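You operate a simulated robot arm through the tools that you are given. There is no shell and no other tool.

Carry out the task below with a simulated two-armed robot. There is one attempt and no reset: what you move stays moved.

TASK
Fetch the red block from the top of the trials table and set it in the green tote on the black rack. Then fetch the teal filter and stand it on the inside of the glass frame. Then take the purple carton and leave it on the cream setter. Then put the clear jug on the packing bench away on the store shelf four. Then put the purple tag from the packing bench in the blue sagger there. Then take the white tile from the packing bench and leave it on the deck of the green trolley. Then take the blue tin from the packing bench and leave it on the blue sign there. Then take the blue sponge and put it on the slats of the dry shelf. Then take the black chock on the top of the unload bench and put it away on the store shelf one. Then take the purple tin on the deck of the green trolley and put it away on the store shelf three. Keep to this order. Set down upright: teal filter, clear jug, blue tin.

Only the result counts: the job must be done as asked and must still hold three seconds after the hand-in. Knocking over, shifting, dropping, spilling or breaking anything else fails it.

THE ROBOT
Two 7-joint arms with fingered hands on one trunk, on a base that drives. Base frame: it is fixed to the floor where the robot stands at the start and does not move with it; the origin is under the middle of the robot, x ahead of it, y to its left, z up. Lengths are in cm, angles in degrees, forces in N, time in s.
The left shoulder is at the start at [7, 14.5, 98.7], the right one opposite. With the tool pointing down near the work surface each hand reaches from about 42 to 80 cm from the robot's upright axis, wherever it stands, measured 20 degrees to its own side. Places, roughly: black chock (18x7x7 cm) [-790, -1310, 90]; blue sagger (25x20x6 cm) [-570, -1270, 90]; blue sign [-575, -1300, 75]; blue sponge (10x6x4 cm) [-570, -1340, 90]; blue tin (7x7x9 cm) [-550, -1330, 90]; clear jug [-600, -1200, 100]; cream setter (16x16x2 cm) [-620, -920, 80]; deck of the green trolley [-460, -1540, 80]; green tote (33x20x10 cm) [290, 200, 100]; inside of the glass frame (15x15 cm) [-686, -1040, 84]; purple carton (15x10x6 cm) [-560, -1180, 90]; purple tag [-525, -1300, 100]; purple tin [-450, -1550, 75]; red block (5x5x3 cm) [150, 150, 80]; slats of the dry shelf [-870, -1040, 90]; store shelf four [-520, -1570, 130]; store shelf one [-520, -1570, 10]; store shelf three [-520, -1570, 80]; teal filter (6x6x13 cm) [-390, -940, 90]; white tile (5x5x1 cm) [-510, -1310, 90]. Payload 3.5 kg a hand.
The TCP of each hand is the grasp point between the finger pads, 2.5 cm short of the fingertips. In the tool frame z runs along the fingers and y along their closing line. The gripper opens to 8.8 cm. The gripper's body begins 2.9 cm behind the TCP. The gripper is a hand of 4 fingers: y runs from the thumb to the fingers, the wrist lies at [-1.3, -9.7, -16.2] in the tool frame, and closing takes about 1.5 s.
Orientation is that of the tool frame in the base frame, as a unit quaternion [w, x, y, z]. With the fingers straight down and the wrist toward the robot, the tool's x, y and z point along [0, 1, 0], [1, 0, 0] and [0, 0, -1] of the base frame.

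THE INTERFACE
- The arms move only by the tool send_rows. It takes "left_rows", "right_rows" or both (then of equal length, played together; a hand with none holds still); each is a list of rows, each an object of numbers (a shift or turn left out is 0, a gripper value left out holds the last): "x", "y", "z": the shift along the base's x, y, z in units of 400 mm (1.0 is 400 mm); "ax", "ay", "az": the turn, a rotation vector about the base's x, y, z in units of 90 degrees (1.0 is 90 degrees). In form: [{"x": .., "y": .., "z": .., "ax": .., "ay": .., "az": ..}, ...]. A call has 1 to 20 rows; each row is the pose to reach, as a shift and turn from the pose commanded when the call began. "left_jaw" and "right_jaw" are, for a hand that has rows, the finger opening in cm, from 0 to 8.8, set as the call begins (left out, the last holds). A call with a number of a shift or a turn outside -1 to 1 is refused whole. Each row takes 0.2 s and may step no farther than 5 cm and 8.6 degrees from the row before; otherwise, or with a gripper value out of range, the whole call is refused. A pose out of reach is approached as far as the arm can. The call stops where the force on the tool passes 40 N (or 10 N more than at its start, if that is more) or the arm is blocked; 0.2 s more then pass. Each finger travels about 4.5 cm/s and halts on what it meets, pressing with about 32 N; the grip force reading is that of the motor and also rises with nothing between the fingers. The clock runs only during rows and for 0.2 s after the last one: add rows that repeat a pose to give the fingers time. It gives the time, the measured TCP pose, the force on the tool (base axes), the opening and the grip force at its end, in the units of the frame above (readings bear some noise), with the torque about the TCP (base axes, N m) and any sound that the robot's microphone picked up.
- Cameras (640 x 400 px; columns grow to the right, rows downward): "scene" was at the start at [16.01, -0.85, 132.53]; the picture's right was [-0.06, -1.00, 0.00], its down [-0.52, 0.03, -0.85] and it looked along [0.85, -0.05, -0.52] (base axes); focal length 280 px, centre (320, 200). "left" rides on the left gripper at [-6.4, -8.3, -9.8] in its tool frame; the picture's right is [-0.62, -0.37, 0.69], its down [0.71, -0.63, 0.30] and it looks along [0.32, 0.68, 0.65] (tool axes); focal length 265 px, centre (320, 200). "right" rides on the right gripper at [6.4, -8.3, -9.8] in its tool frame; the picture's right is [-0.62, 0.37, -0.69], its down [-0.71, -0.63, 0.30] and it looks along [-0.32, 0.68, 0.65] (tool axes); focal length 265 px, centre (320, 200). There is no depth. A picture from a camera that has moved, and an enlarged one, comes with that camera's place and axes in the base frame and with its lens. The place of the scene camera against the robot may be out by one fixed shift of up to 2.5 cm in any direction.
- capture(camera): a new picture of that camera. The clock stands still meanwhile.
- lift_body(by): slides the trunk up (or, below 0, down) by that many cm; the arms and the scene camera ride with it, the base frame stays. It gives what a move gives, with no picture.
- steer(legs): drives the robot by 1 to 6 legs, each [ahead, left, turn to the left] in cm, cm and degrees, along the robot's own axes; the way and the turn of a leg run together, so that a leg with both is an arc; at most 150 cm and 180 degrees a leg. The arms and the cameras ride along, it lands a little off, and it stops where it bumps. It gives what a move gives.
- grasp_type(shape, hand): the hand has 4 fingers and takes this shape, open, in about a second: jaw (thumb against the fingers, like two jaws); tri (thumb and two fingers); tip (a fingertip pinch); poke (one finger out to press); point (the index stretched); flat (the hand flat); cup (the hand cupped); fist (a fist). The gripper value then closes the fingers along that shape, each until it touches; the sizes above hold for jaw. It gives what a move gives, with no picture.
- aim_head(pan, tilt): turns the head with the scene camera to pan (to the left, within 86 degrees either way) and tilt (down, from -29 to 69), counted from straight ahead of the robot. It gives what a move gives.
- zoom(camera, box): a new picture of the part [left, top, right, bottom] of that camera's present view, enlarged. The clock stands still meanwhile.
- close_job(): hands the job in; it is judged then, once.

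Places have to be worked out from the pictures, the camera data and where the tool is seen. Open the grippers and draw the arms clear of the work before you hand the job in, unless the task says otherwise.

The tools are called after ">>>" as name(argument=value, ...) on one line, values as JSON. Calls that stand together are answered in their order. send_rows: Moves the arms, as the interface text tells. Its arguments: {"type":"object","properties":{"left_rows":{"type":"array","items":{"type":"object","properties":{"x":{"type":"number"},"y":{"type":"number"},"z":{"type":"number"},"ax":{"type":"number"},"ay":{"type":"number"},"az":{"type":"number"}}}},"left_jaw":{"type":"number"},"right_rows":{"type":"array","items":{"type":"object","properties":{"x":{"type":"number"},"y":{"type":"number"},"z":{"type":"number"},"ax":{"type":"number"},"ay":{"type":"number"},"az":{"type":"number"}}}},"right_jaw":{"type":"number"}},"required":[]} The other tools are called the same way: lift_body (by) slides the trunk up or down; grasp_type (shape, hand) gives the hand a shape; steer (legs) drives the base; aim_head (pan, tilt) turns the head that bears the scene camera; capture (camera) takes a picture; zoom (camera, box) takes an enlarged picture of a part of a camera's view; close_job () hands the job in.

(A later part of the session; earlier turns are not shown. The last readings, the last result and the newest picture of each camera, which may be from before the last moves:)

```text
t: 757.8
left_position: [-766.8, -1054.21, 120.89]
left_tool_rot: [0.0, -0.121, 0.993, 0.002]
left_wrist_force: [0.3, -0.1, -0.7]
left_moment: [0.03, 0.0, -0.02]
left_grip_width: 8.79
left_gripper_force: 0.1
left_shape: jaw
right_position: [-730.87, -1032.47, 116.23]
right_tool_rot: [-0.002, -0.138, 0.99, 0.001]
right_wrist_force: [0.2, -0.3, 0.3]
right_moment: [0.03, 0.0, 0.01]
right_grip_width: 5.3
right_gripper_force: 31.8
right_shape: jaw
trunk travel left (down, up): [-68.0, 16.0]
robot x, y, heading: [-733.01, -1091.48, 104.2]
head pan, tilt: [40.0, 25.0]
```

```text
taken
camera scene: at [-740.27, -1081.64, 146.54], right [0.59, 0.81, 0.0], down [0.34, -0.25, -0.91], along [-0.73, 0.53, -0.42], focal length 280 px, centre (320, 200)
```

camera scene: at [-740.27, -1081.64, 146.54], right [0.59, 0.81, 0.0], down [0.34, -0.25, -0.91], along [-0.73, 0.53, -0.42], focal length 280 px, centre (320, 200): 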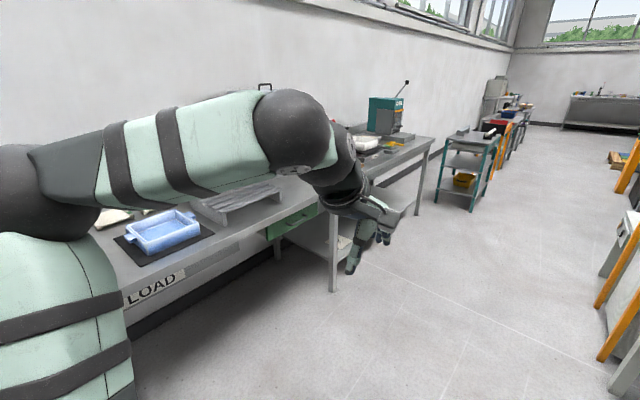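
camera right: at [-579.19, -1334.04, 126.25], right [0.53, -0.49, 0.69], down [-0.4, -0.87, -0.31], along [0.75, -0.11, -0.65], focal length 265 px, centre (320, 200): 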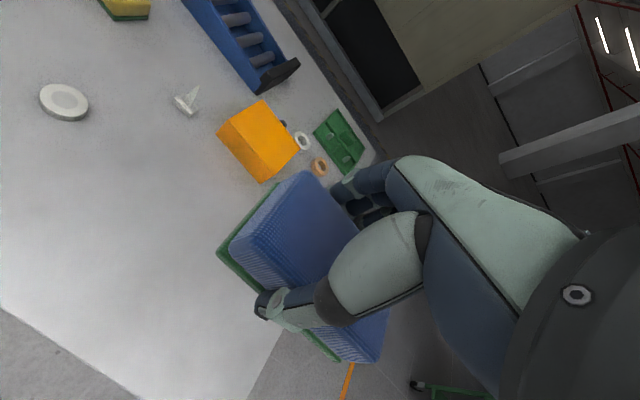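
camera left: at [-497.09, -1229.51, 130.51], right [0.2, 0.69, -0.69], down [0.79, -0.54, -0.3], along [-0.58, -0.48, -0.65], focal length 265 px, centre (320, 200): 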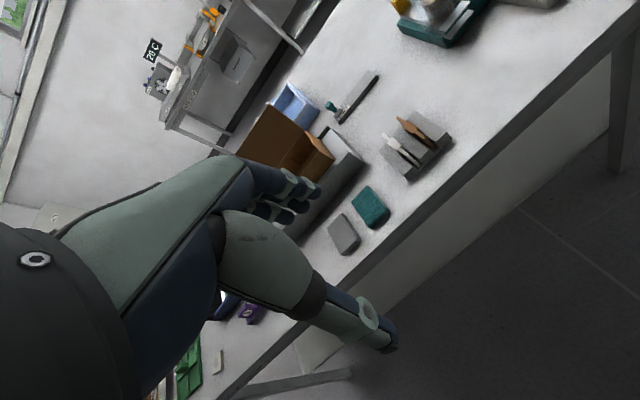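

I turn left to face the LOAD bench where the slatted dry shelf is.

>>> steer(legs=[[0, 0, 91]])

>>> aim_head(pan=0, tilt=30)

>>> capture(camera="scene")

>>> zoom(camera="scene", box=[240, 80, 520, 260])

```text
t: 762.0
left_position: [-771.84, -1124.04, 120.77]
left_tool_rot: [0.002, 0.781, -0.624, -0.001]
left_wrist_force: [-0.4, -0.1, -0.1]
left_moment: [-0.02, 0.0, 0.0]
left_grip_width: 8.78
left_gripper_force: 0.0
left_shape: jaw
right_position: [-792.56, -1087.58, 116.24]
right_tool_rot: [0.002, 0.792, -0.61, 0.002]
right_wrist_force: [-0.3, 1.0, -0.5]
right_moment: [0.02, 0.01, -0.02]
right_grip_width: 5.29
right_gripper_force: 32.1
right_shape: jaw
trunk travel left (down, up): [-68.0, 16.0]
robot x, y, heading: [-733.52, -1091.57, -167.1]
head pan, tilt: [40.0, 25.0]
```

```text
t: 763.1
left_position: [-771.65, -1124.07, 120.84]
left_tool_rot: [0.002, 0.781, -0.625, -0.002]
left_wrist_force: [-0.1, -0.3, -0.5]
left_moment: [-0.02, -0.01, -0.01]
left_grip_width: 8.72
left_gripper_force: 0.0
left_shape: jaw
right_position: [-792.61, -1087.65, 116.28]
right_tool_rot: [0.001, 0.792, -0.611, 0.001]
right_wrist_force: [0.3, -0.6, 0.3]
right_moment: [-0.03, 0.0, -0.03]
right_grip_width: 5.3
right_gripper_force: 32.1
right_shape: jaw
trunk travel left (down, up): [-68.0, 16.0]
robot x, y, heading: [-733.57, -1091.55, -167.2]
head pan, tilt: [0.0, 30.0]
```

```text
taken
camera scene: at [-745.31, -1095.08, 145.74], right [-0.22, 0.97, 0.0], down [0.49, 0.11, -0.87], along [-0.84, -0.19, -0.5], focal length 280 px, centre (320, 200)
```

scene: 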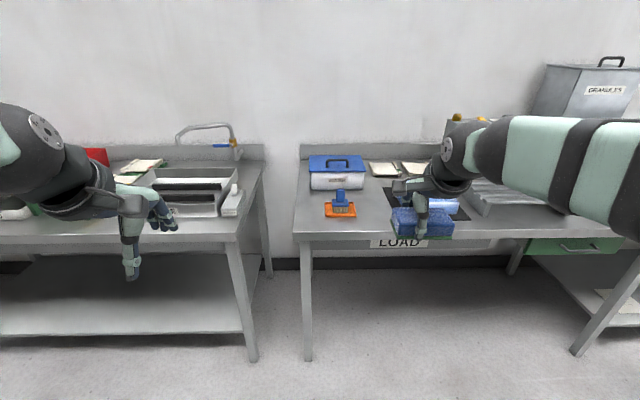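

```text
2.22 times, centred on (380, 170) of scene
camera zoom: at [-745.31, -1095.08, 145.74], right [-0.22, 0.97, 0.0], down [0.49, 0.11, -0.87], along [-0.84, -0.19, -0.5], focal length 621 px, centre (187, 267)
```

zoom: 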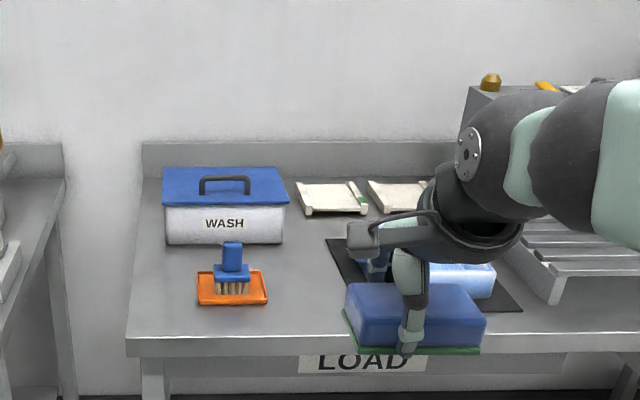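

The slatted rack is to the right. I strafe right 45 cm to face it.

>>> steer(legs=[[0, -45, 2]])

>>> capture(camera="scene")

>>> zoom(camera="scene", box=[240, 80, 520, 260])

>>> capture(camera="right")

```text
t: 765.8
left_position: [-781.42, -1081.61, 120.83]
left_tool_rot: [0.002, 0.792, -0.611, -0.002]
left_wrist_force: [0.4, -0.3, -0.3]
left_moment: [-0.05, 0.0, -0.02]
left_grip_width: 8.77
left_gripper_force: 0.1
left_shape: jaw
right_position: [-803.39, -1045.72, 116.42]
right_tool_rot: [0.001, 0.802, -0.598, 0.0]
right_wrist_force: [0.3, -0.7, 0.7]
right_moment: [0.0, 0.01, -0.01]
right_grip_width: 5.3
right_gripper_force: 31.9
right_shape: jaw
trunk travel left (down, up): [-68.0, 16.0]
robot x, y, heading: [-744.38, -1048.09, -165.5]
head pan, tilt: [0.0, 30.0]
```

```text
taken
camera scene: at [-755.93, -1051.8, 145.74], right [-0.25, 0.97, 0.0], down [0.48, 0.13, -0.87], along [-0.84, -0.22, -0.5], focal length 280 px, centre (320, 200)
```

scene: 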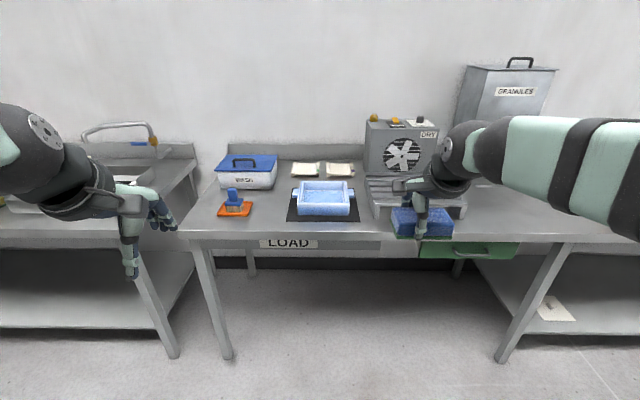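

```text
2.22 times, centred on (380, 170) of scene
camera zoom: at [-755.93, -1051.8, 145.74], right [-0.25, 0.97, 0.0], down [0.48, 0.13, -0.87], along [-0.84, -0.22, -0.5], focal length 621 px, centre (187, 267)
```

zoom: 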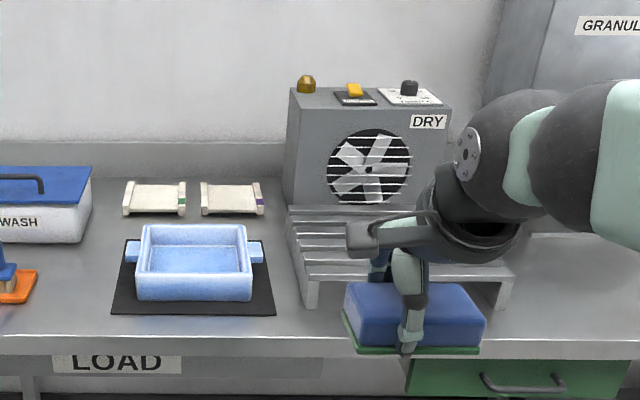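

```text
taken
camera right: at [-793.5, -1049.51, 126.23], right [-0.53, 0.49, 0.69], down [0.4, 0.86, -0.31], along [-0.75, 0.11, -0.65], focal length 265 px, centre (320, 200)
```

right: 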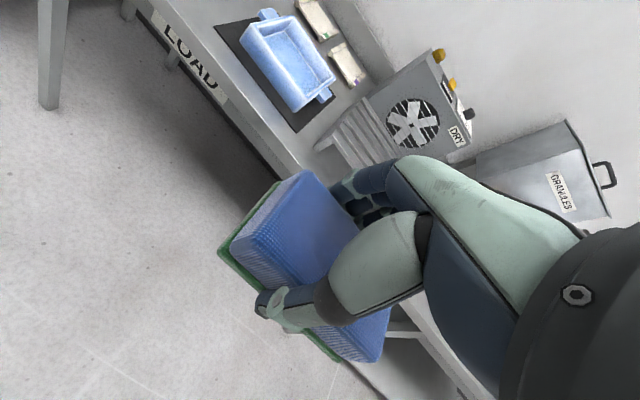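

The DRY fan unit has the slatted shelf in front, centre ≈(−867, −1040). I drive closer.

>>> steer(legs=[[46, -18, 0]])

>>> aim_head(pan=-10, tilt=42)

>>> capture(camera="scene")

>>> capture(camera="right")

```text
t: 768.7
left_position: [-829.48, -1075.78, 120.94]
left_tool_rot: [0.002, 0.794, -0.607, -0.003]
left_wrist_force: [0.0, 0.5, 0.2]
left_moment: [0.01, -0.03, -0.03]
left_grip_width: 8.79
left_gripper_force: 0.1
left_shape: jaw
right_position: [-851.79, -1040.21, 116.31]
right_tool_rot: [0.002, 0.803, -0.596, -0.001]
right_wrist_force: [0.3, 0.5, -0.5]
right_moment: [0.02, 0.01, 0.02]
right_grip_width: 5.29
right_gripper_force: 32.1
right_shape: jaw
trunk travel left (down, up): [-68.0, 16.0]
robot x, y, heading: [-792.56, -1041.66, -164.7]
head pan, tilt: [0.0, 30.0]
```

```text
t: 769.4
left_position: [-829.66, -1076.01, 120.82]
left_tool_rot: [0.002, 0.793, -0.609, -0.001]
left_wrist_force: [-0.2, -0.2, 0.3]
left_moment: [0.01, -0.03, 0.03]
left_grip_width: 8.77
left_gripper_force: 0.1
left_shape: jaw
right_position: [-851.77, -1040.19, 116.31]
right_tool_rot: [0.001, 0.804, -0.595, 0.001]
right_wrist_force: [0.7, 0.1, -0.1]
right_moment: [0.02, 0.0, 0.02]
right_grip_width: 5.29
right_gripper_force: 31.6
right_shape: jaw
trunk travel left (down, up): [-68.0, 16.0]
robot x, y, heading: [-792.56, -1041.78, -165.0]
head pan, tilt: [-10.0, 42.0]
```

```text
taken
camera scene: at [-804.01, -1044.23, 143.91], right [-0.09, 1.0, 0.0], down [0.67, 0.06, -0.74], along [-0.74, -0.07, -0.67], focal length 280 px, centre (320, 200)
```

scene: 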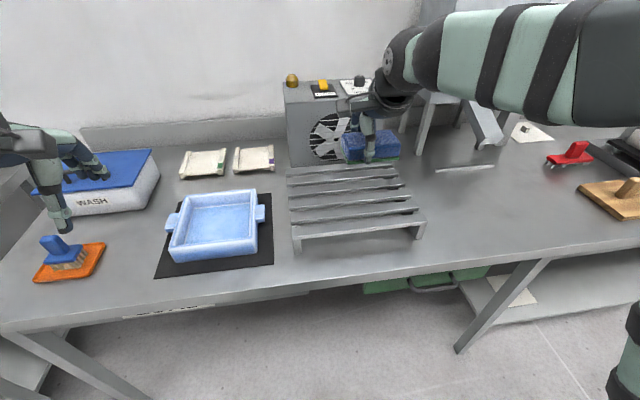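

```text
taken
camera right: at [-841.98, -1043.87, 126.21], right [-0.53, 0.49, 0.69], down [0.39, 0.87, -0.31], along [-0.75, 0.11, -0.65], focal length 265 px, centre (320, 200)
```

right: 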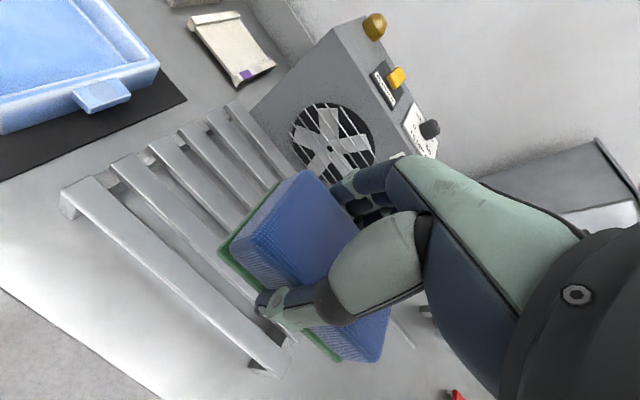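

Rack centre from the hand view ≈(−866, −1041). I move the sponge over its front-middle and descend partway.

>>> send_rows(right_rows=[{"x": -0.09, "y": -0.007}, {"x": -0.18, "y": -0.014}, {"x": -0.26, "y": -0.021}, {"x": -0.26, "y": -0.021, "z": -0.1}, {"x": -0.26, "y": -0.021, "z": -0.2}, {"x": -0.26, "y": -0.021, "z": -0.3}, {"x": -0.26, "y": -0.021, "z": -0.4}, {"x": -0.26, "y": -0.021, "z": -0.45}, {"x": -0.26, "y": -0.021, "z": -0.45}])

>>> capture(camera="right")

>>> zoom(camera="scene", box=[260, 110, 460, 270])

```text
t: 771.4
left_position: [-829.63, -1075.92, 120.8]
left_tool_rot: [0.002, 0.793, -0.609, -0.001]
left_wrist_force: [-0.9, -0.4, 0.5]
left_moment: [-0.02, -0.03, 0.04]
left_grip_width: 8.75
left_gripper_force: 0.1
left_shape: jaw
right_position: [-862.13, -1041.11, 98.25]
right_tool_rot: [0.003, 0.804, -0.595, 0.0]
right_wrist_force: [-0.6, -0.5, -0.1]
right_moment: [-0.01, 0.04, 0.03]
right_grip_width: 5.26
right_gripper_force: 32.1
right_shape: jaw
trunk travel left (down, up): [-68.0, 16.0]
robot x, y, heading: [-792.71, -1042.07, -164.8]
head pan, tilt: [-10.0, 42.0]
```

```text
taken
camera right: at [-852.21, -1044.71, 108.16], right [-0.53, 0.49, 0.69], down [0.39, 0.87, -0.31], along [-0.75, 0.11, -0.65], focal length 265 px, centre (320, 200)
```

right: 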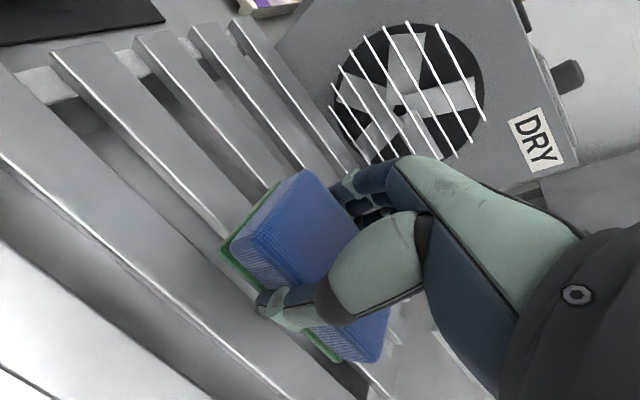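

```text
2.50 times, centred on (360, 190) of scene
camera zoom: at [-803.93, -1044.22, 143.91], right [-0.09, 1.0, 0.0], down [0.67, 0.06, -0.74], along [-0.74, -0.07, -0.67], focal length 699 px, centre (220, 225)
```

zoom: 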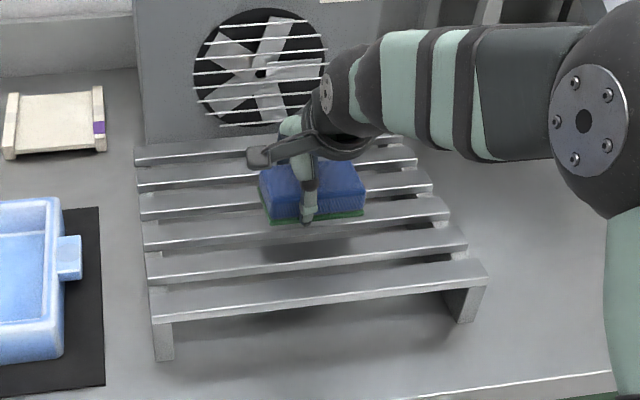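

Well placed. I lower slowly to contact.

>>> send_rows(right_rows=[{"z": -0.03}, {"z": -0.06}, {"z": -0.08}, {"z": -0.1}, {"z": -0.115}, {"z": -0.13}, {"z": -0.13}])

>>> zoom(camera="scene", box=[260, 110, 460, 270])

```text
t: 772.9
left_position: [-829.18, -1075.67, 121.03]
left_tool_rot: [0.003, 0.793, -0.609, -0.002]
left_wrist_force: [-0.3, -0.5, -0.2]
left_moment: [-0.01, -0.03, -0.01]
left_grip_width: 8.76
left_gripper_force: 0.1
left_shape: jaw
right_position: [-862.59, -1041.2, 94.82]
right_tool_rot: [0.016, 0.804, -0.594, -0.009]
right_wrist_force: [5.9, 1.3, 22.5]
right_moment: [0.15, -0.62, 0.01]
right_grip_width: 5.15
right_gripper_force: 31.6
right_shape: jaw
trunk travel left (down, up): [-68.0, 16.0]
robot x, y, heading: [-792.72, -1041.76, -164.8]
head pan, tilt: [-10.0, 42.0]
stopped in row 7 (right hand): the force on the tool passed its limit at 40 N (the readings are from after the stop); the commanded pose is now the measured one
```

```text
2.50 times, centred on (360, 190) of scene
camera zoom: at [-803.52, -1044.17, 143.95], right [-0.09, 1.0, 0.0], down [0.66, 0.06, -0.75], along [-0.74, -0.07, -0.67], focal length 699 px, centre (220, 225)
```

zoom: 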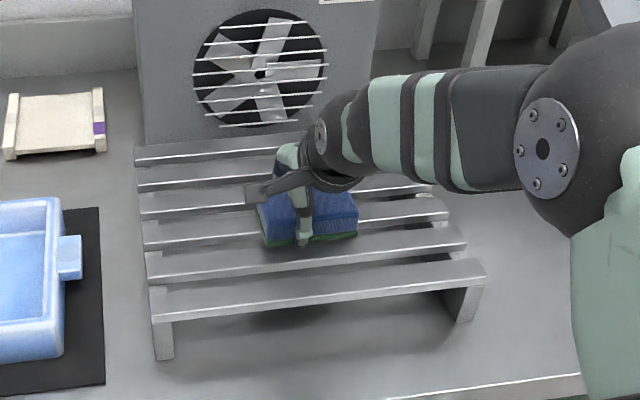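

Sponge is on the slats. I relax, open and rise, correcting the small tilt.

>>> send_rows(right_rows=[{"z": 0.012}, {"z": 0.016}, {"z": 0.016}])

>>> send_rows(right_rows=[{}, {}, {}, {}, {}], right_jaw=8)

>>> send_rows(right_rows=[{"z": 0.03}, {"z": 0.1}, {"z": 0.2}, {"z": 0.3}, {"z": 0.4}, {"z": 0.5}, {"z": 0.5}])

>>> capture(camera="scene")

>>> zoom(camera="scene", box=[260, 110, 460, 270])

```text
t: 773.7
left_position: [-829.5, -1075.9, 120.9]
left_tool_rot: [0.002, 0.793, -0.609, -0.001]
left_wrist_force: [-0.5, -0.1, -0.1]
left_moment: [0.0, 0.01, 0.01]
left_grip_width: 8.77
left_gripper_force: 0.0
left_shape: jaw
right_position: [-862.65, -1040.97, 94.77]
right_tool_rot: [0.01, 0.803, -0.596, -0.006]
right_wrist_force: [-1.0, -1.0, 8.5]
right_moment: [0.02, -0.14, 0.03]
right_grip_width: 5.15
right_gripper_force: 31.8
right_shape: jaw
trunk travel left (down, up): [-68.0, 16.0]
robot x, y, heading: [-792.65, -1041.76, -164.8]
head pan, tilt: [-10.0, 42.0]
```

```text
t: 774.9
left_position: [-829.73, -1075.83, 120.87]
left_tool_rot: [0.002, 0.794, -0.608, -0.001]
left_wrist_force: [0.0, 0.1, 0.5]
left_moment: [-0.01, -0.01, 0.01]
left_grip_width: 8.76
left_gripper_force: 0.0
left_shape: jaw
right_position: [-862.63, -1041.1, 94.77]
right_tool_rot: [0.011, 0.804, -0.595, -0.007]
right_wrist_force: [-0.2, 0.2, 0.4]
right_moment: [-0.01, -0.03, -0.01]
right_grip_width: 8.01
right_gripper_force: 0.0
right_shape: jaw
trunk travel left (down, up): [-68.0, 16.0]
robot x, y, heading: [-792.7, -1041.66, -164.8]
head pan, tilt: [-10.0, 42.0]
```

```text
t: 776.5
left_position: [-829.68, -1075.85, 120.82]
left_tool_rot: [0.001, 0.793, -0.609, -0.001]
left_wrist_force: [0.3, -0.8, 1.1]
left_moment: [0.01, 0.0, 0.02]
left_grip_width: 8.76
left_gripper_force: 0.0
left_shape: jaw
right_position: [-863.05, -1041.11, 115.05]
right_tool_rot: [0.01, 0.803, -0.596, -0.006]
right_wrist_force: [0.6, 0.1, 0.0]
right_moment: [0.01, 0.02, 0.02]
right_grip_width: 8.03
right_gripper_force: 0.2
right_shape: jaw
trunk travel left (down, up): [-68.0, 16.0]
robot x, y, heading: [-793.2, -1041.93, -164.9]
head pan, tilt: [-10.0, 42.0]
```

```text
taken
camera scene: at [-804.0, -1044.22, 143.91], right [-0.09, 1.0, 0.0], down [0.67, 0.06, -0.74], along [-0.74, -0.07, -0.67], focal length 280 px, centre (320, 200)
```

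scene: 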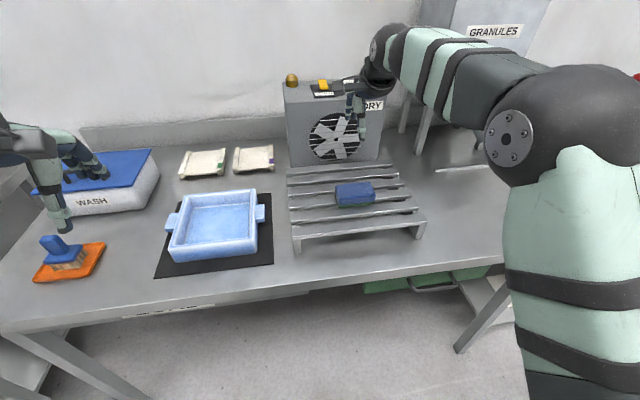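

```text
2.50 times, centred on (360, 190) of scene
camera zoom: at [-804.0, -1044.22, 143.91], right [-0.09, 1.0, 0.0], down [0.67, 0.06, -0.74], along [-0.74, -0.07, -0.67], focal length 699 px, centre (220, 225)
```

zoom: 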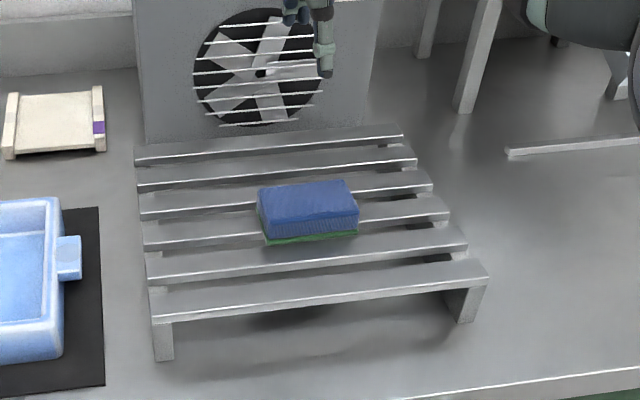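

The sponge rests on the slats. Next is the black chock on the unload bench. I retract the hand, back off and strafe south along the aisle.

>>> send_rows(right_rows=[{"x": 0.1, "y": 0.03, "z": 0.03, "ay": -0.0165, "ax": -0.01}, {"x": 0.2, "y": 0.06, "z": 0.03, "ay": -0.0165, "ax": -0.01}, {"x": 0.3, "y": 0.09, "z": 0.03, "ay": -0.0165, "ax": -0.01}, {"x": 0.3, "y": 0.09, "z": 0.03, "ay": -0.0165, "ax": -0.01}])

>>> steer(legs=[[-38, 0, 0], [0, 140, 0], [0, 120, 0]])

>>> aim_head(pan=0, tilt=28)

>>> capture(camera="scene")

```text
t: 777.5
left_position: [-829.58, -1075.86, 120.84]
left_tool_rot: [0.001, 0.793, -0.609, 0.0]
left_wrist_force: [-0.2, 0.0, -0.1]
left_moment: [0.01, 0.02, 0.01]
left_grip_width: 8.76
left_gripper_force: 0.0
left_shape: jaw
right_position: [-850.54, -1037.41, 116.26]
right_tool_rot: [0.009, 0.804, -0.595, 0.009]
right_wrist_force: [-0.4, 0.2, 0.8]
right_moment: [-0.02, -0.03, 0.0]
right_grip_width: 8.02
right_gripper_force: 0.1
right_shape: jaw
trunk travel left (down, up): [-68.0, 16.0]
robot x, y, heading: [-792.96, -1041.44, -164.8]
head pan, tilt: [-10.0, 42.0]
```

```text
t: 791.9
left_position: [-724.95, -1312.24, 120.83]
left_tool_rot: [0.002, 0.8, -0.601, -0.002]
left_wrist_force: [0.1, 0.5, 0.2]
left_moment: [-0.01, 0.01, -0.02]
left_grip_width: 8.76
left_gripper_force: 0.0
left_shape: jaw
right_position: [-746.73, -1274.41, 116.34]
right_tool_rot: [0.009, 0.81, -0.586, 0.009]
right_wrist_force: [0.7, 0.0, -0.2]
right_moment: [-0.04, 0.03, 0.0]
right_grip_width: 8.01
right_gripper_force: 0.0
right_shape: jaw
trunk travel left (down, up): [-68.0, 16.0]
robot x, y, heading: [-688.59, -1277.25, -163.6]
head pan, tilt: [-10.0, 42.0]
```

```text
t: 792.7
left_position: [-724.95, -1312.27, 120.86]
left_tool_rot: [0.003, 0.8, -0.6, -0.002]
left_wrist_force: [0.9, -0.5, 0.5]
left_moment: [0.02, 0.03, 0.04]
left_grip_width: 8.76
left_gripper_force: 0.1
left_shape: jaw
right_position: [-746.75, -1274.32, 116.19]
right_tool_rot: [0.009, 0.81, -0.587, 0.008]
right_wrist_force: [-0.7, 0.0, 0.0]
right_moment: [0.03, 0.0, -0.06]
right_grip_width: 8.04
right_gripper_force: 0.0
right_shape: jaw
trunk travel left (down, up): [-68.0, 16.0]
robot x, y, heading: [-688.55, -1277.22, -163.6]
head pan, tilt: [0.0, 28.0]
```

```text
taken
camera scene: at [-700.42, -1281.79, 146.05], right [-0.28, 0.96, 0.0], down [0.45, 0.13, -0.88], along [-0.85, -0.25, -0.47], focal length 280 px, centre (320, 200)
```

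scene: 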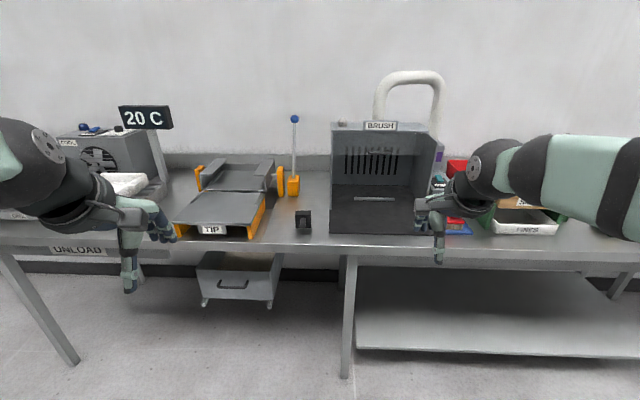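

I zoom in on the small black object between the TIP ramp and the BRUSH unit.

>>> zoom(camera="scene", box=[170, 130, 350, 250])

>>> zoom(camera="scene", box=[0, 100, 200, 260])

>>> zoom(camera="scene", box=[420, 130, 640, 250])

```text
3.33 times, centred on (260, 190) of scene
camera zoom: at [-700.42, -1281.79, 146.05], right [-0.28, 0.96, 0.0], down [0.45, 0.13, -0.88], along [-0.85, -0.25, -0.47], focal length 932 px, centre (520, 233)
```

zoom: 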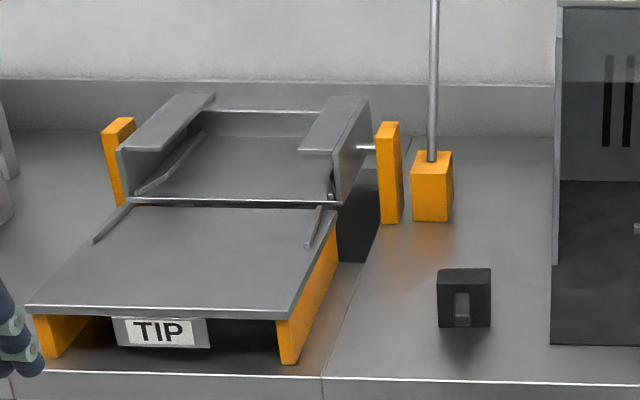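

```text
2.50 times, centred on (100, 180) of scene
camera zoom: at [-700.42, -1281.79, 146.05], right [-0.28, 0.96, 0.0], down [0.45, 0.13, -0.88], along [-0.85, -0.25, -0.47], focal length 699 px, centre (870, 250)
```

zoom: 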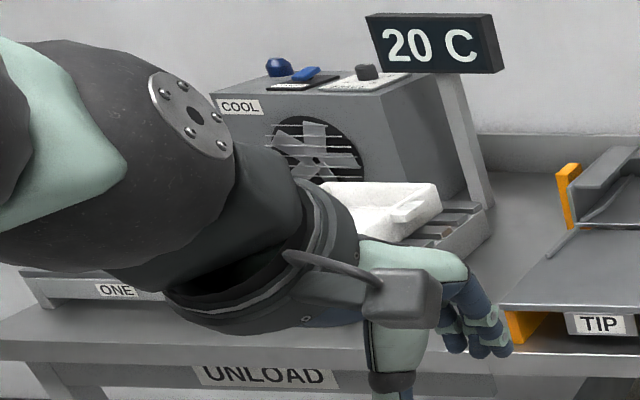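

```text
2.91 times, centred on (530, 190) of scene
camera zoom: at [-700.42, -1281.79, 146.05], right [-0.28, 0.96, 0.0], down [0.45, 0.13, -0.88], along [-0.85, -0.25, -0.47], focal length 813 px, centre (-291, 229)
```

zoom: 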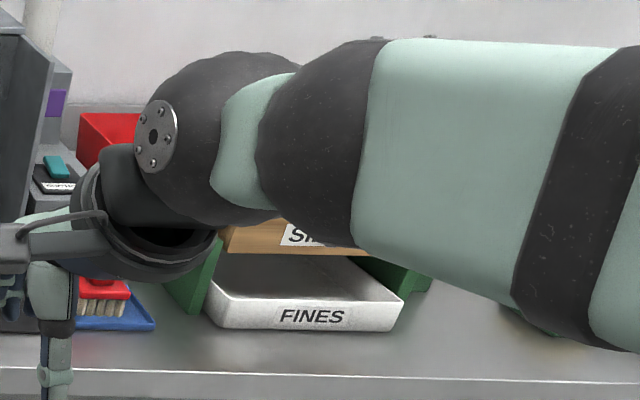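

The chock (black, with a peg) is at about (−788, −1314). I move so the right hand is over it and look from above.

>>> steer(legs=[[0, 28, -1], [36, 0, 0]])

>>> send_rows(right_rows=[{"ax": 0.0153, "ay": 0.0015, "z": 0.05}, {"ax": 0.0153, "ay": 0.0015, "z": 0.1}, {"ax": 0.0153, "ay": 0.0015, "z": 0.1}], right_jaw=8.8)

>>> capture(camera="right")

>>> capture(camera="scene")

```text
t: 796.5
left_position: [-752.63, -1347.65, 121.03]
left_tool_rot: [0.001, 0.792, -0.61, -0.001]
left_wrist_force: [-0.4, 0.0, -0.4]
left_moment: [-0.01, 0.02, 0.01]
left_grip_width: 8.79
left_gripper_force: 0.1
left_shape: jaw
right_position: [-773.41, -1309.28, 116.16]
right_tool_rot: [0.01, 0.803, -0.596, 0.008]
right_wrist_force: [-0.5, -0.4, -0.3]
right_moment: [-0.02, 0.0, 0.04]
right_grip_width: 8.01
right_gripper_force: 0.1
right_shape: jaw
trunk travel left (down, up): [-68.0, 16.0]
robot x, y, heading: [-715.72, -1313.8, -164.7]
head pan, tilt: [0.0, 28.0]
```

```text
t: 797.4
left_position: [-752.69, -1347.76, 120.89]
left_tool_rot: [0.001, 0.793, -0.61, -0.001]
left_wrist_force: [0.2, -0.4, 0.3]
left_moment: [-0.01, -0.03, 0.0]
left_grip_width: 8.74
left_gripper_force: 0.1
left_shape: jaw
right_position: [-773.7, -1309.33, 120.17]
right_tool_rot: [0.001, 0.803, -0.596, 0.0]
right_wrist_force: [0.1, 0.8, -0.4]
right_moment: [0.01, -0.01, 0.0]
right_grip_width: 8.75
right_gripper_force: 0.1
right_shape: jaw
trunk travel left (down, up): [-68.0, 16.0]
robot x, y, heading: [-715.63, -1313.9, -165.0]
head pan, tilt: [0.0, 28.0]
```

```text
taken
camera right: at [-763.73, -1313.02, 130.09], right [-0.53, 0.49, 0.69], down [0.4, 0.87, -0.3], along [-0.75, 0.11, -0.65], focal length 265 px, centre (320, 200)
```

right: 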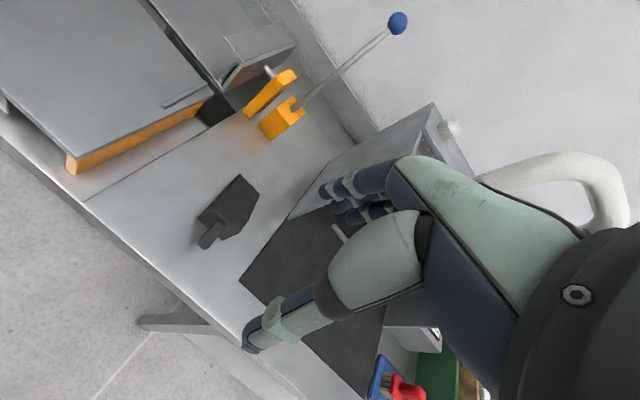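

```text
taken
camera scene: at [-727.51, -1317.75, 146.05], right [-0.26, 0.97, 0.0], down [0.45, 0.12, -0.88], along [-0.85, -0.23, -0.47], focal length 280 px, centre (320, 200)
```

scene: 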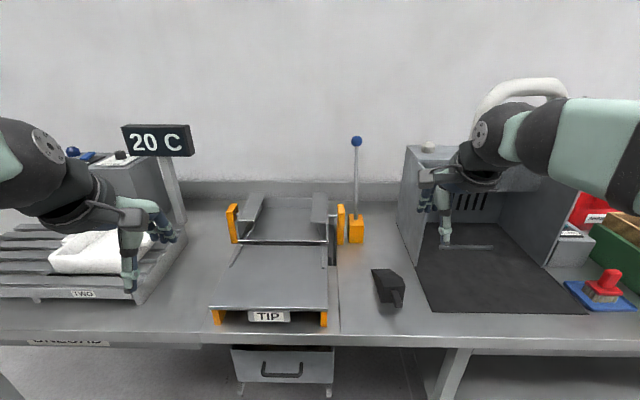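

>>> zoom(camera="right", box=[160, 150, 300, 270])

>>> zoom(camera="scene", box=[340, 240, 440, 330])

```text
3.33 times, centred on (230, 210) of right
camera zoom: at [-763.73, -1313.02, 130.09], right [-0.53, 0.49, 0.69], down [0.4, 0.87, -0.3], along [-0.75, 0.11, -0.65], focal length 885 px, centre (620, 167)
```

zoom: 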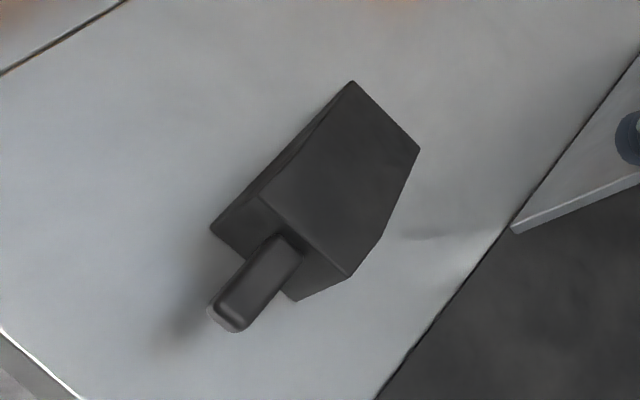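

```text
4.44 times, centred on (390, 285) of scene
camera zoom: at [-727.51, -1317.75, 146.05], right [-0.26, 0.97, 0.0], down [0.45, 0.12, -0.88], along [-0.85, -0.23, -0.47], focal length 1243 px, centre (9, -178)
```

zoom: 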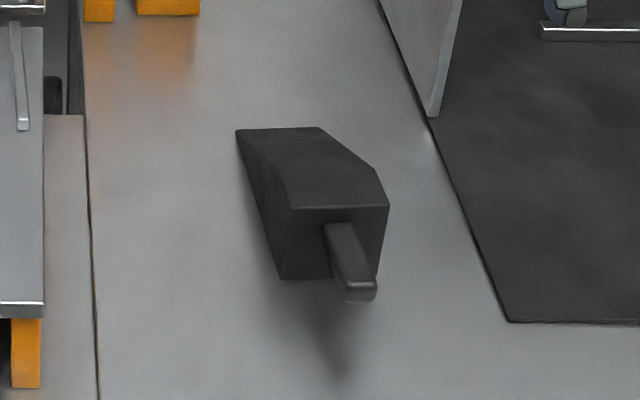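

Chock: near face centre (−786.7, −1312.8), width 5.8 cm, top z 89.8, bench z 83.5, length axis heading −162°. I must grip it across its width, so I try turning the right hand +90° at a safe height.

>>> send_rows(right_rows=[{"az": 0.09}, {"az": 0.18}, {"az": 0.27}, {"az": 0.36}, {"az": 0.45}, {"az": 0.54}, {"az": 0.63}, {"az": 0.72}, {"az": 0.81}, {"az": 0.9}, {"az": 1.0}, {"az": 1.0}])

>>> capture(camera="scene")

>>> capture(camera="right")

```text
refused: row 11 steps farther than a row can; nothing moved
```

```text
taken
camera scene: at [-727.51, -1317.75, 146.05], right [-0.26, 0.97, 0.0], down [0.45, 0.12, -0.88], along [-0.85, -0.23, -0.47], focal length 280 px, centre (320, 200)
```

scene: 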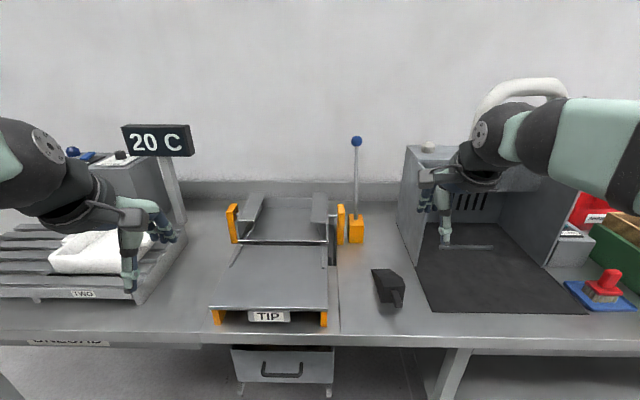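

```text
taken
camera right: at [-763.73, -1313.02, 130.09], right [-0.53, 0.49, 0.69], down [0.4, 0.87, -0.3], along [-0.75, 0.11, -0.65], focal length 265 px, centre (320, 200)
```

right: 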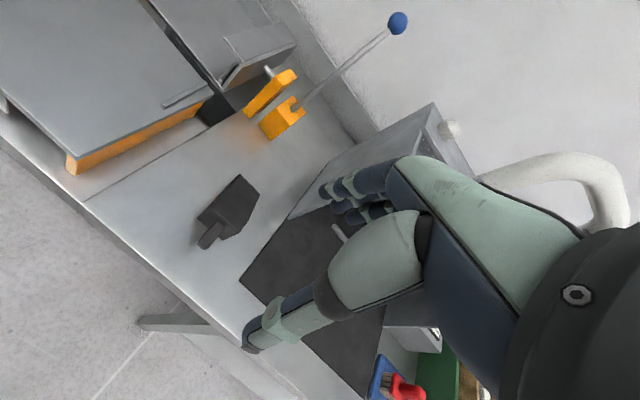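

>>> send_rows(right_rows=[{"az": 0.091}, {"az": 0.182}, {"az": 0.273}, {"az": 0.364}, {"az": 0.455}, {"az": 0.546}, {"az": 0.637}, {"az": 0.728}, {"az": 0.819}, {"az": 0.91}, {"az": 1.0}, {"az": 1.0}])

>>> capture(camera="scene")

>>> capture(camera="right")

```text
t: 799.7
left_position: [-752.71, -1347.68, 120.91]
left_tool_rot: [0.001, 0.793, -0.61, -0.001]
left_wrist_force: [0.0, 0.7, 0.1]
left_moment: [-0.02, 0.01, -0.03]
left_grip_width: 8.75
left_gripper_force: 0.0
left_shape: jaw
right_position: [-773.97, -1309.69, 120.4]
right_tool_rot: [0.009, 0.995, 0.099, 0.0]
right_wrist_force: [1.9, -25.3, -14.8]
right_moment: [1.09, 0.84, -1.35]
right_grip_width: 8.78
right_gripper_force: 0.1
right_shape: jaw
trunk travel left (down, up): [-68.0, 16.0]
robot x, y, heading: [-715.91, -1313.79, -165.0]
head pan, tilt: [0.0, 28.0]
stopped in row 11 (right hand): the force on the tool passed its limit at 168 N (the readings are from after the stop); the commanded pose is now the measured one
```

```text
taken
camera scene: at [-727.53, -1317.78, 146.05], right [-0.26, 0.97, 0.0], down [0.45, 0.12, -0.88], along [-0.85, -0.23, -0.47], focal length 280 px, centre (320, 200)
```

scene: 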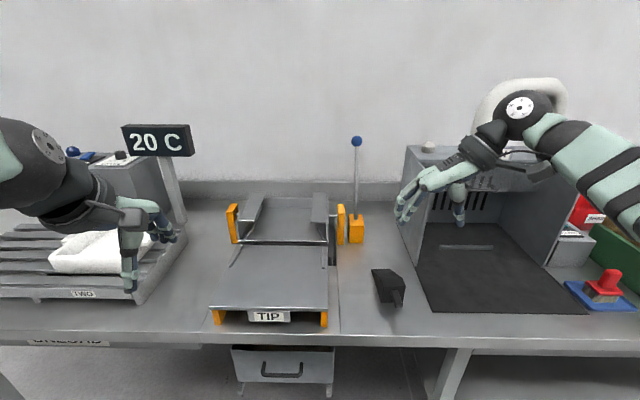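

```text
taken
camera right: at [-769.22, -1300.12, 130.06], right [-0.54, -0.47, 0.7], down [-0.82, 0.47, -0.31], along [-0.18, -0.75, -0.64], focal length 265 px, centre (320, 200)
```

right: 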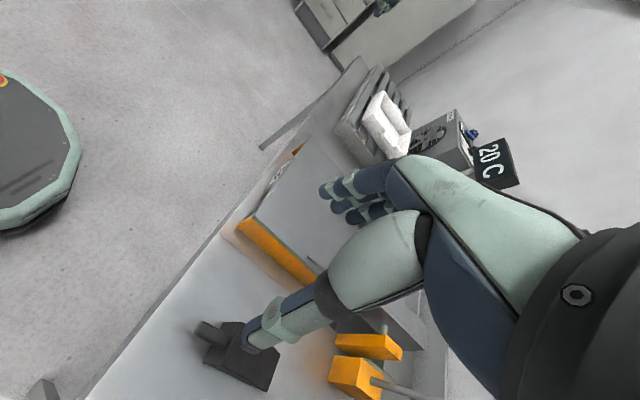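

The hand met resistance (168 N peak) near the end of the turn, perhaps a wrist/forearm conflict. I turn back ~17° and read the force.

>>> send_rows(right_rows=[{"az": -0.06}, {"az": -0.12}, {"az": -0.19}, {"az": -0.19}])

>>> aim_head(pan=-25, tilt=20)

>>> capture(camera="scene")

```text
t: 800.7
left_position: [-752.68, -1347.56, 120.9]
left_tool_rot: [0.002, 0.793, -0.609, -0.002]
left_wrist_force: [0.3, -0.6, -1.0]
left_moment: [0.03, 0.0, 0.03]
left_grip_width: 8.76
left_gripper_force: 0.2
left_shape: jaw
right_position: [-773.93, -1309.58, 120.48]
right_tool_rot: [0.008, 0.999, -0.049, -0.001]
right_wrist_force: [-0.5, 0.1, -0.5]
right_moment: [0.0, 0.02, 0.0]
right_grip_width: 8.77
right_gripper_force: 0.0
right_shape: jaw
trunk travel left (down, up): [-68.0, 16.0]
robot x, y, heading: [-715.87, -1313.88, -165.1]
head pan, tilt: [0.0, 28.0]
```

```text
t: 801.6
left_position: [-752.68, -1347.52, 120.86]
left_tool_rot: [0.002, 0.793, -0.61, -0.001]
left_wrist_force: [0.0, 0.4, -0.7]
left_moment: [-0.01, -0.01, -0.01]
left_grip_width: 8.78
left_gripper_force: 0.0
left_shape: jaw
right_position: [-773.84, -1309.64, 120.46]
right_tool_rot: [0.007, 0.999, -0.048, -0.001]
right_wrist_force: [-0.4, -0.2, 0.1]
right_moment: [-0.01, -0.03, -0.02]
right_grip_width: 8.78
right_gripper_force: 0.0
right_shape: jaw
trunk travel left (down, up): [-68.0, 16.0]
robot x, y, heading: [-715.91, -1313.65, -164.9]
head pan, tilt: [-25.0, 20.0]
```

```text
taken
camera scene: at [-727.79, -1313.79, 147.35], right [0.17, 0.99, 0.0], down [0.34, -0.06, -0.94], along [-0.93, 0.16, -0.34], focal length 280 px, centre (320, 200)
```

scene: 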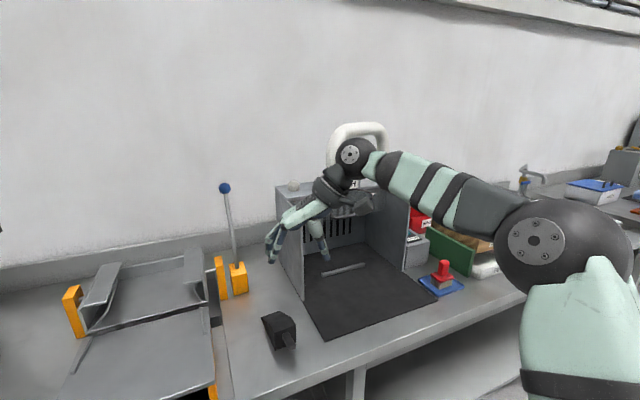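

The resistance vanished, so it's a limit near +80°. I turn the robot itself 30° left and re-position so less wrist turn is needed.

>>> steer(legs=[[-20, 0, 0], [0, 0, 30], [10, -42, 0]])

>>> aim_head(pan=-10, tilt=40)

>>> capture(camera="scene")

>>> capture(camera="right")

```text
t: 806.9
left_position: [-748.22, -1333.78, 120.87]
left_tool_rot: [0.002, 0.924, -0.382, -0.002]
left_wrist_force: [-0.2, -0.3, -0.3]
left_moment: [-0.02, -0.03, 0.01]
left_grip_width: 8.77
left_gripper_force: 0.0
left_shape: jaw
right_position: [-785.7, -1311.59, 120.5]
right_tool_rot: [0.007, 0.977, 0.213, -0.001]
right_wrist_force: [0.4, -0.6, -0.8]
right_moment: [-0.01, -0.02, -0.01]
right_grip_width: 8.73
right_gripper_force: 0.0
right_shape: jaw
trunk travel left (down, up): [-68.0, 16.0]
robot x, y, heading: [-733.35, -1285.92, -134.7]
head pan, tilt: [-25.0, 20.0]
```

```text
t: 807.8
left_position: [-748.35, -1333.63, 120.94]
left_tool_rot: [0.003, 0.924, -0.382, -0.001]
left_wrist_force: [0.4, 0.2, 0.1]
left_moment: [-0.02, 0.01, 0.01]
left_grip_width: 8.78
left_gripper_force: 0.1
left_shape: jaw
right_position: [-785.83, -1311.42, 120.46]
right_tool_rot: [0.007, 0.977, 0.214, 0.0]
right_wrist_force: [-0.5, -0.1, -0.1]
right_moment: [0.0, 0.0, 0.01]
right_grip_width: 8.78
right_gripper_force: 0.1
right_shape: jaw
trunk travel left (down, up): [-68.0, 16.0]
robot x, y, heading: [-733.5, -1285.97, -134.8]
head pan, tilt: [-10.0, 40.0]
```

```text
taken
camera scene: at [-742.06, -1294.68, 144.21], right [-0.58, 0.82, 0.0], down [0.52, 0.37, -0.77], along [-0.63, -0.44, -0.64], focal length 280 px, centre (320, 200)
```

scene: 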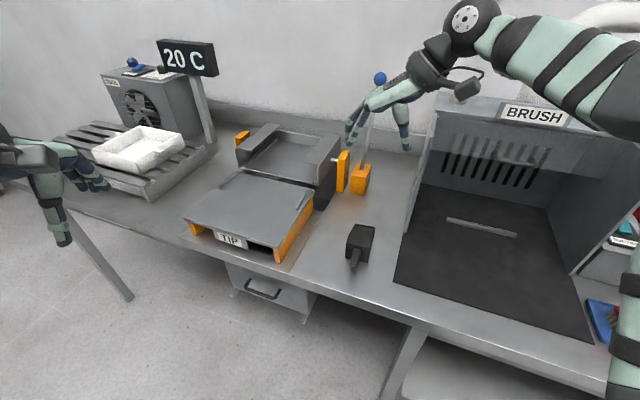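

```text
taken
camera right: at [-783.46, -1301.06, 130.13], right [-0.41, -0.58, 0.7], down [-0.91, 0.27, -0.31], along [-0.01, -0.77, -0.64], focal length 265 px, centre (320, 200)
```

right: 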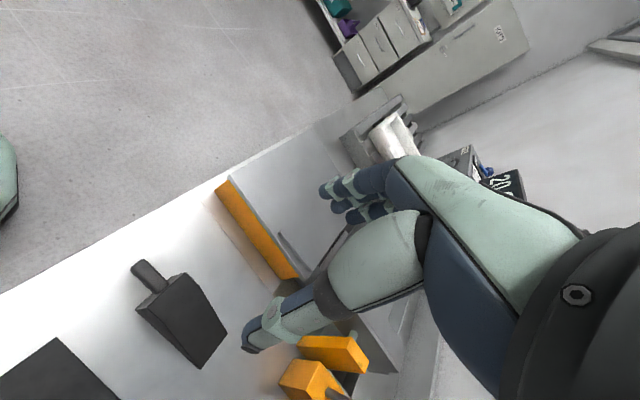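

The chock position is confirmed. I align the yaw to −72°, hover above it and check clearances.

>>> send_rows(right_rows=[{"x": -0.035, "y": -0.02, "az": -0.075, "ax": 0.0087, "ay": 0.002}, {"x": -0.0725, "y": -0.045, "az": -0.075, "ax": 0.0087, "ay": 0.002}, {"x": -0.0725, "y": -0.045, "z": -0.1, "az": -0.075, "ax": 0.0087, "ay": 0.002}, {"x": -0.0725, "y": -0.045, "z": -0.2, "az": -0.075, "ax": 0.0087, "ay": 0.002}, {"x": -0.0725, "y": -0.045, "z": -0.3, "az": -0.075, "ax": 0.0087, "ay": 0.002}, {"x": -0.0725, "y": -0.045, "z": -0.4, "az": -0.075, "ax": 0.0087, "ay": 0.002}, {"x": -0.0725, "y": -0.045, "z": -0.5, "az": -0.075, "ax": 0.0087, "ay": 0.002}, {"x": -0.0725, "y": -0.045, "z": -0.6, "az": -0.075, "ax": 0.0087, "ay": 0.002}, {"x": -0.0725, "y": -0.045, "z": -0.64, "az": -0.075, "ax": 0.0087, "ay": 0.002}, {"x": -0.0725, "y": -0.045, "z": -0.64, "az": -0.075, "ax": 0.0087, "ay": 0.002}], right_jaw=8.8)

>>> capture(camera="right")

>>> zoom(camera="scene", box=[280, 130, 480, 290])

```text
t: 810.0
left_position: [-748.41, -1333.62, 120.9]
left_tool_rot: [0.003, 0.924, -0.382, -0.001]
left_wrist_force: [0.2, -0.3, 0.3]
left_moment: [0.0, 0.02, 0.0]
left_grip_width: 8.8
left_gripper_force: 0.0
left_shape: jaw
right_position: [-788.58, -1313.44, 95.08]
right_tool_rot: [0.001, 0.988, 0.156, -0.001]
right_wrist_force: [-0.1, -0.2, 0.5]
right_moment: [-0.01, 0.04, -0.02]
right_grip_width: 8.78
right_gripper_force: 0.1
right_shape: jaw
trunk travel left (down, up): [-68.0, 16.0]
robot x, y, heading: [-733.88, -1286.0, -134.7]
head pan, tilt: [-10.0, 40.0]
```

```text
taken
camera right: at [-784.99, -1303.47, 104.83], right [-0.48, -0.54, 0.69], down [-0.87, 0.38, -0.3], along [-0.1, -0.75, -0.65], focal length 265 px, centre (320, 200)
```

right: 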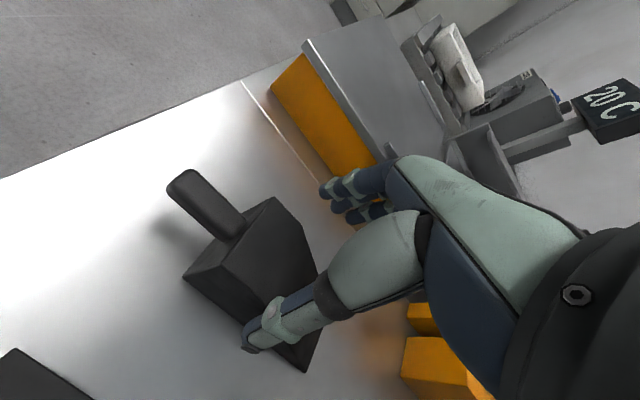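

```text
2.50 times, centred on (380, 210) of scene
camera zoom: at [-742.0, -1294.7, 144.21], right [-0.58, 0.82, 0.0], down [0.52, 0.37, -0.77], along [-0.63, -0.44, -0.64], focal length 699 px, centre (170, 175)
```

zoom: 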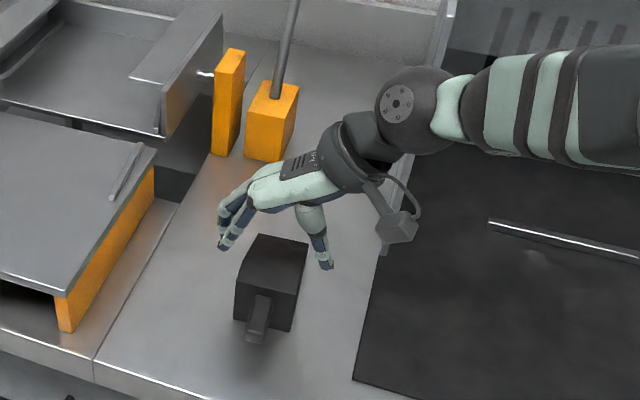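

Fingers and thumb straddle the chock properly. I descend to z≈87.3 and close.

>>> send_rows(right_rows=[{"z": -0.05}, {"z": -0.1}, {"z": -0.15}, {"z": -0.18}, {"z": -0.194}, {"z": -0.194}])

>>> send_rows(right_rows=[{}, {}, {}, {}, {}, {}, {}], right_jaw=3)

>>> capture(camera="right")

>>> zoom(camera="scene", box=[280, 130, 480, 290])

```text
t: 811.2
left_position: [-748.26, -1333.45, 121.01]
left_tool_rot: [0.005, 0.924, -0.382, -0.002]
left_wrist_force: [0.4, -0.1, -0.1]
left_moment: [-0.03, -0.05, 0.0]
left_grip_width: 8.75
left_gripper_force: 0.0
left_shape: jaw
right_position: [-788.53, -1313.69, 88.27]
right_tool_rot: [0.011, 0.987, 0.159, -0.008]
right_wrist_force: [4.5, 7.1, 21.7]
right_moment: [0.13, 0.1, -0.04]
right_grip_width: 8.78
right_gripper_force: 0.0
right_shape: jaw
trunk travel left (down, up): [-68.0, 16.0]
robot x, y, heading: [-733.32, -1286.05, -134.9]
head pan, tilt: [-10.0, 40.0]
stopped in row 6 (right hand): the force on the tool passed its limit at 44 N (the readings are from after the stop); the commanded pose is now the measured one
```

```text
t: 812.8
left_position: [-747.9, -1333.52, 120.94]
left_tool_rot: [0.004, 0.924, -0.381, -0.003]
left_wrist_force: [0.5, 0.3, -0.3]
left_moment: [0.02, 0.03, -0.03]
left_grip_width: 8.78
left_gripper_force: 0.0
left_shape: jaw
right_position: [-788.36, -1313.7, 88.37]
right_tool_rot: [0.009, 0.988, 0.157, -0.009]
right_wrist_force: [0.5, 1.0, 29.0]
right_moment: [-0.34, -0.1, 0.01]
right_grip_width: 5.11
right_gripper_force: 31.9
right_shape: jaw
trunk travel left (down, up): [-68.0, 16.0]
robot x, y, heading: [-733.69, -1285.84, -135.0]
head pan, tilt: [-10.0, 40.0]
```

```text
taken
camera right: at [-784.78, -1303.59, 97.86], right [-0.46, -0.53, 0.71], down [-0.88, 0.37, -0.3], along [-0.11, -0.76, -0.64], focal length 265 px, centre (320, 200)
```

right: 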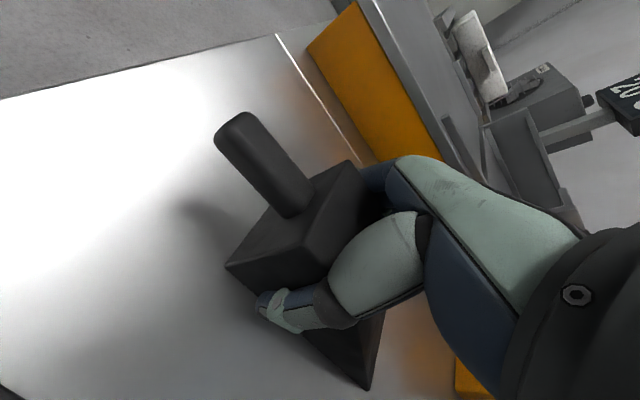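

```text
2.50 times, centred on (380, 210) of scene
camera zoom: at [-741.52, -1294.4, 144.27], right [-0.58, 0.82, 0.0], down [0.52, 0.37, -0.77], along [-0.63, -0.44, -0.64], focal length 699 px, centre (170, 175)
```

zoom: 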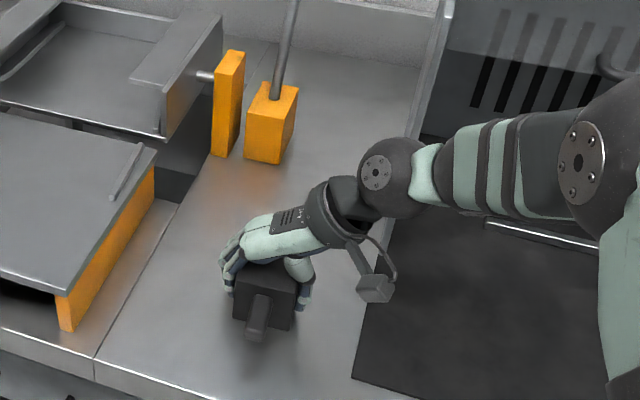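

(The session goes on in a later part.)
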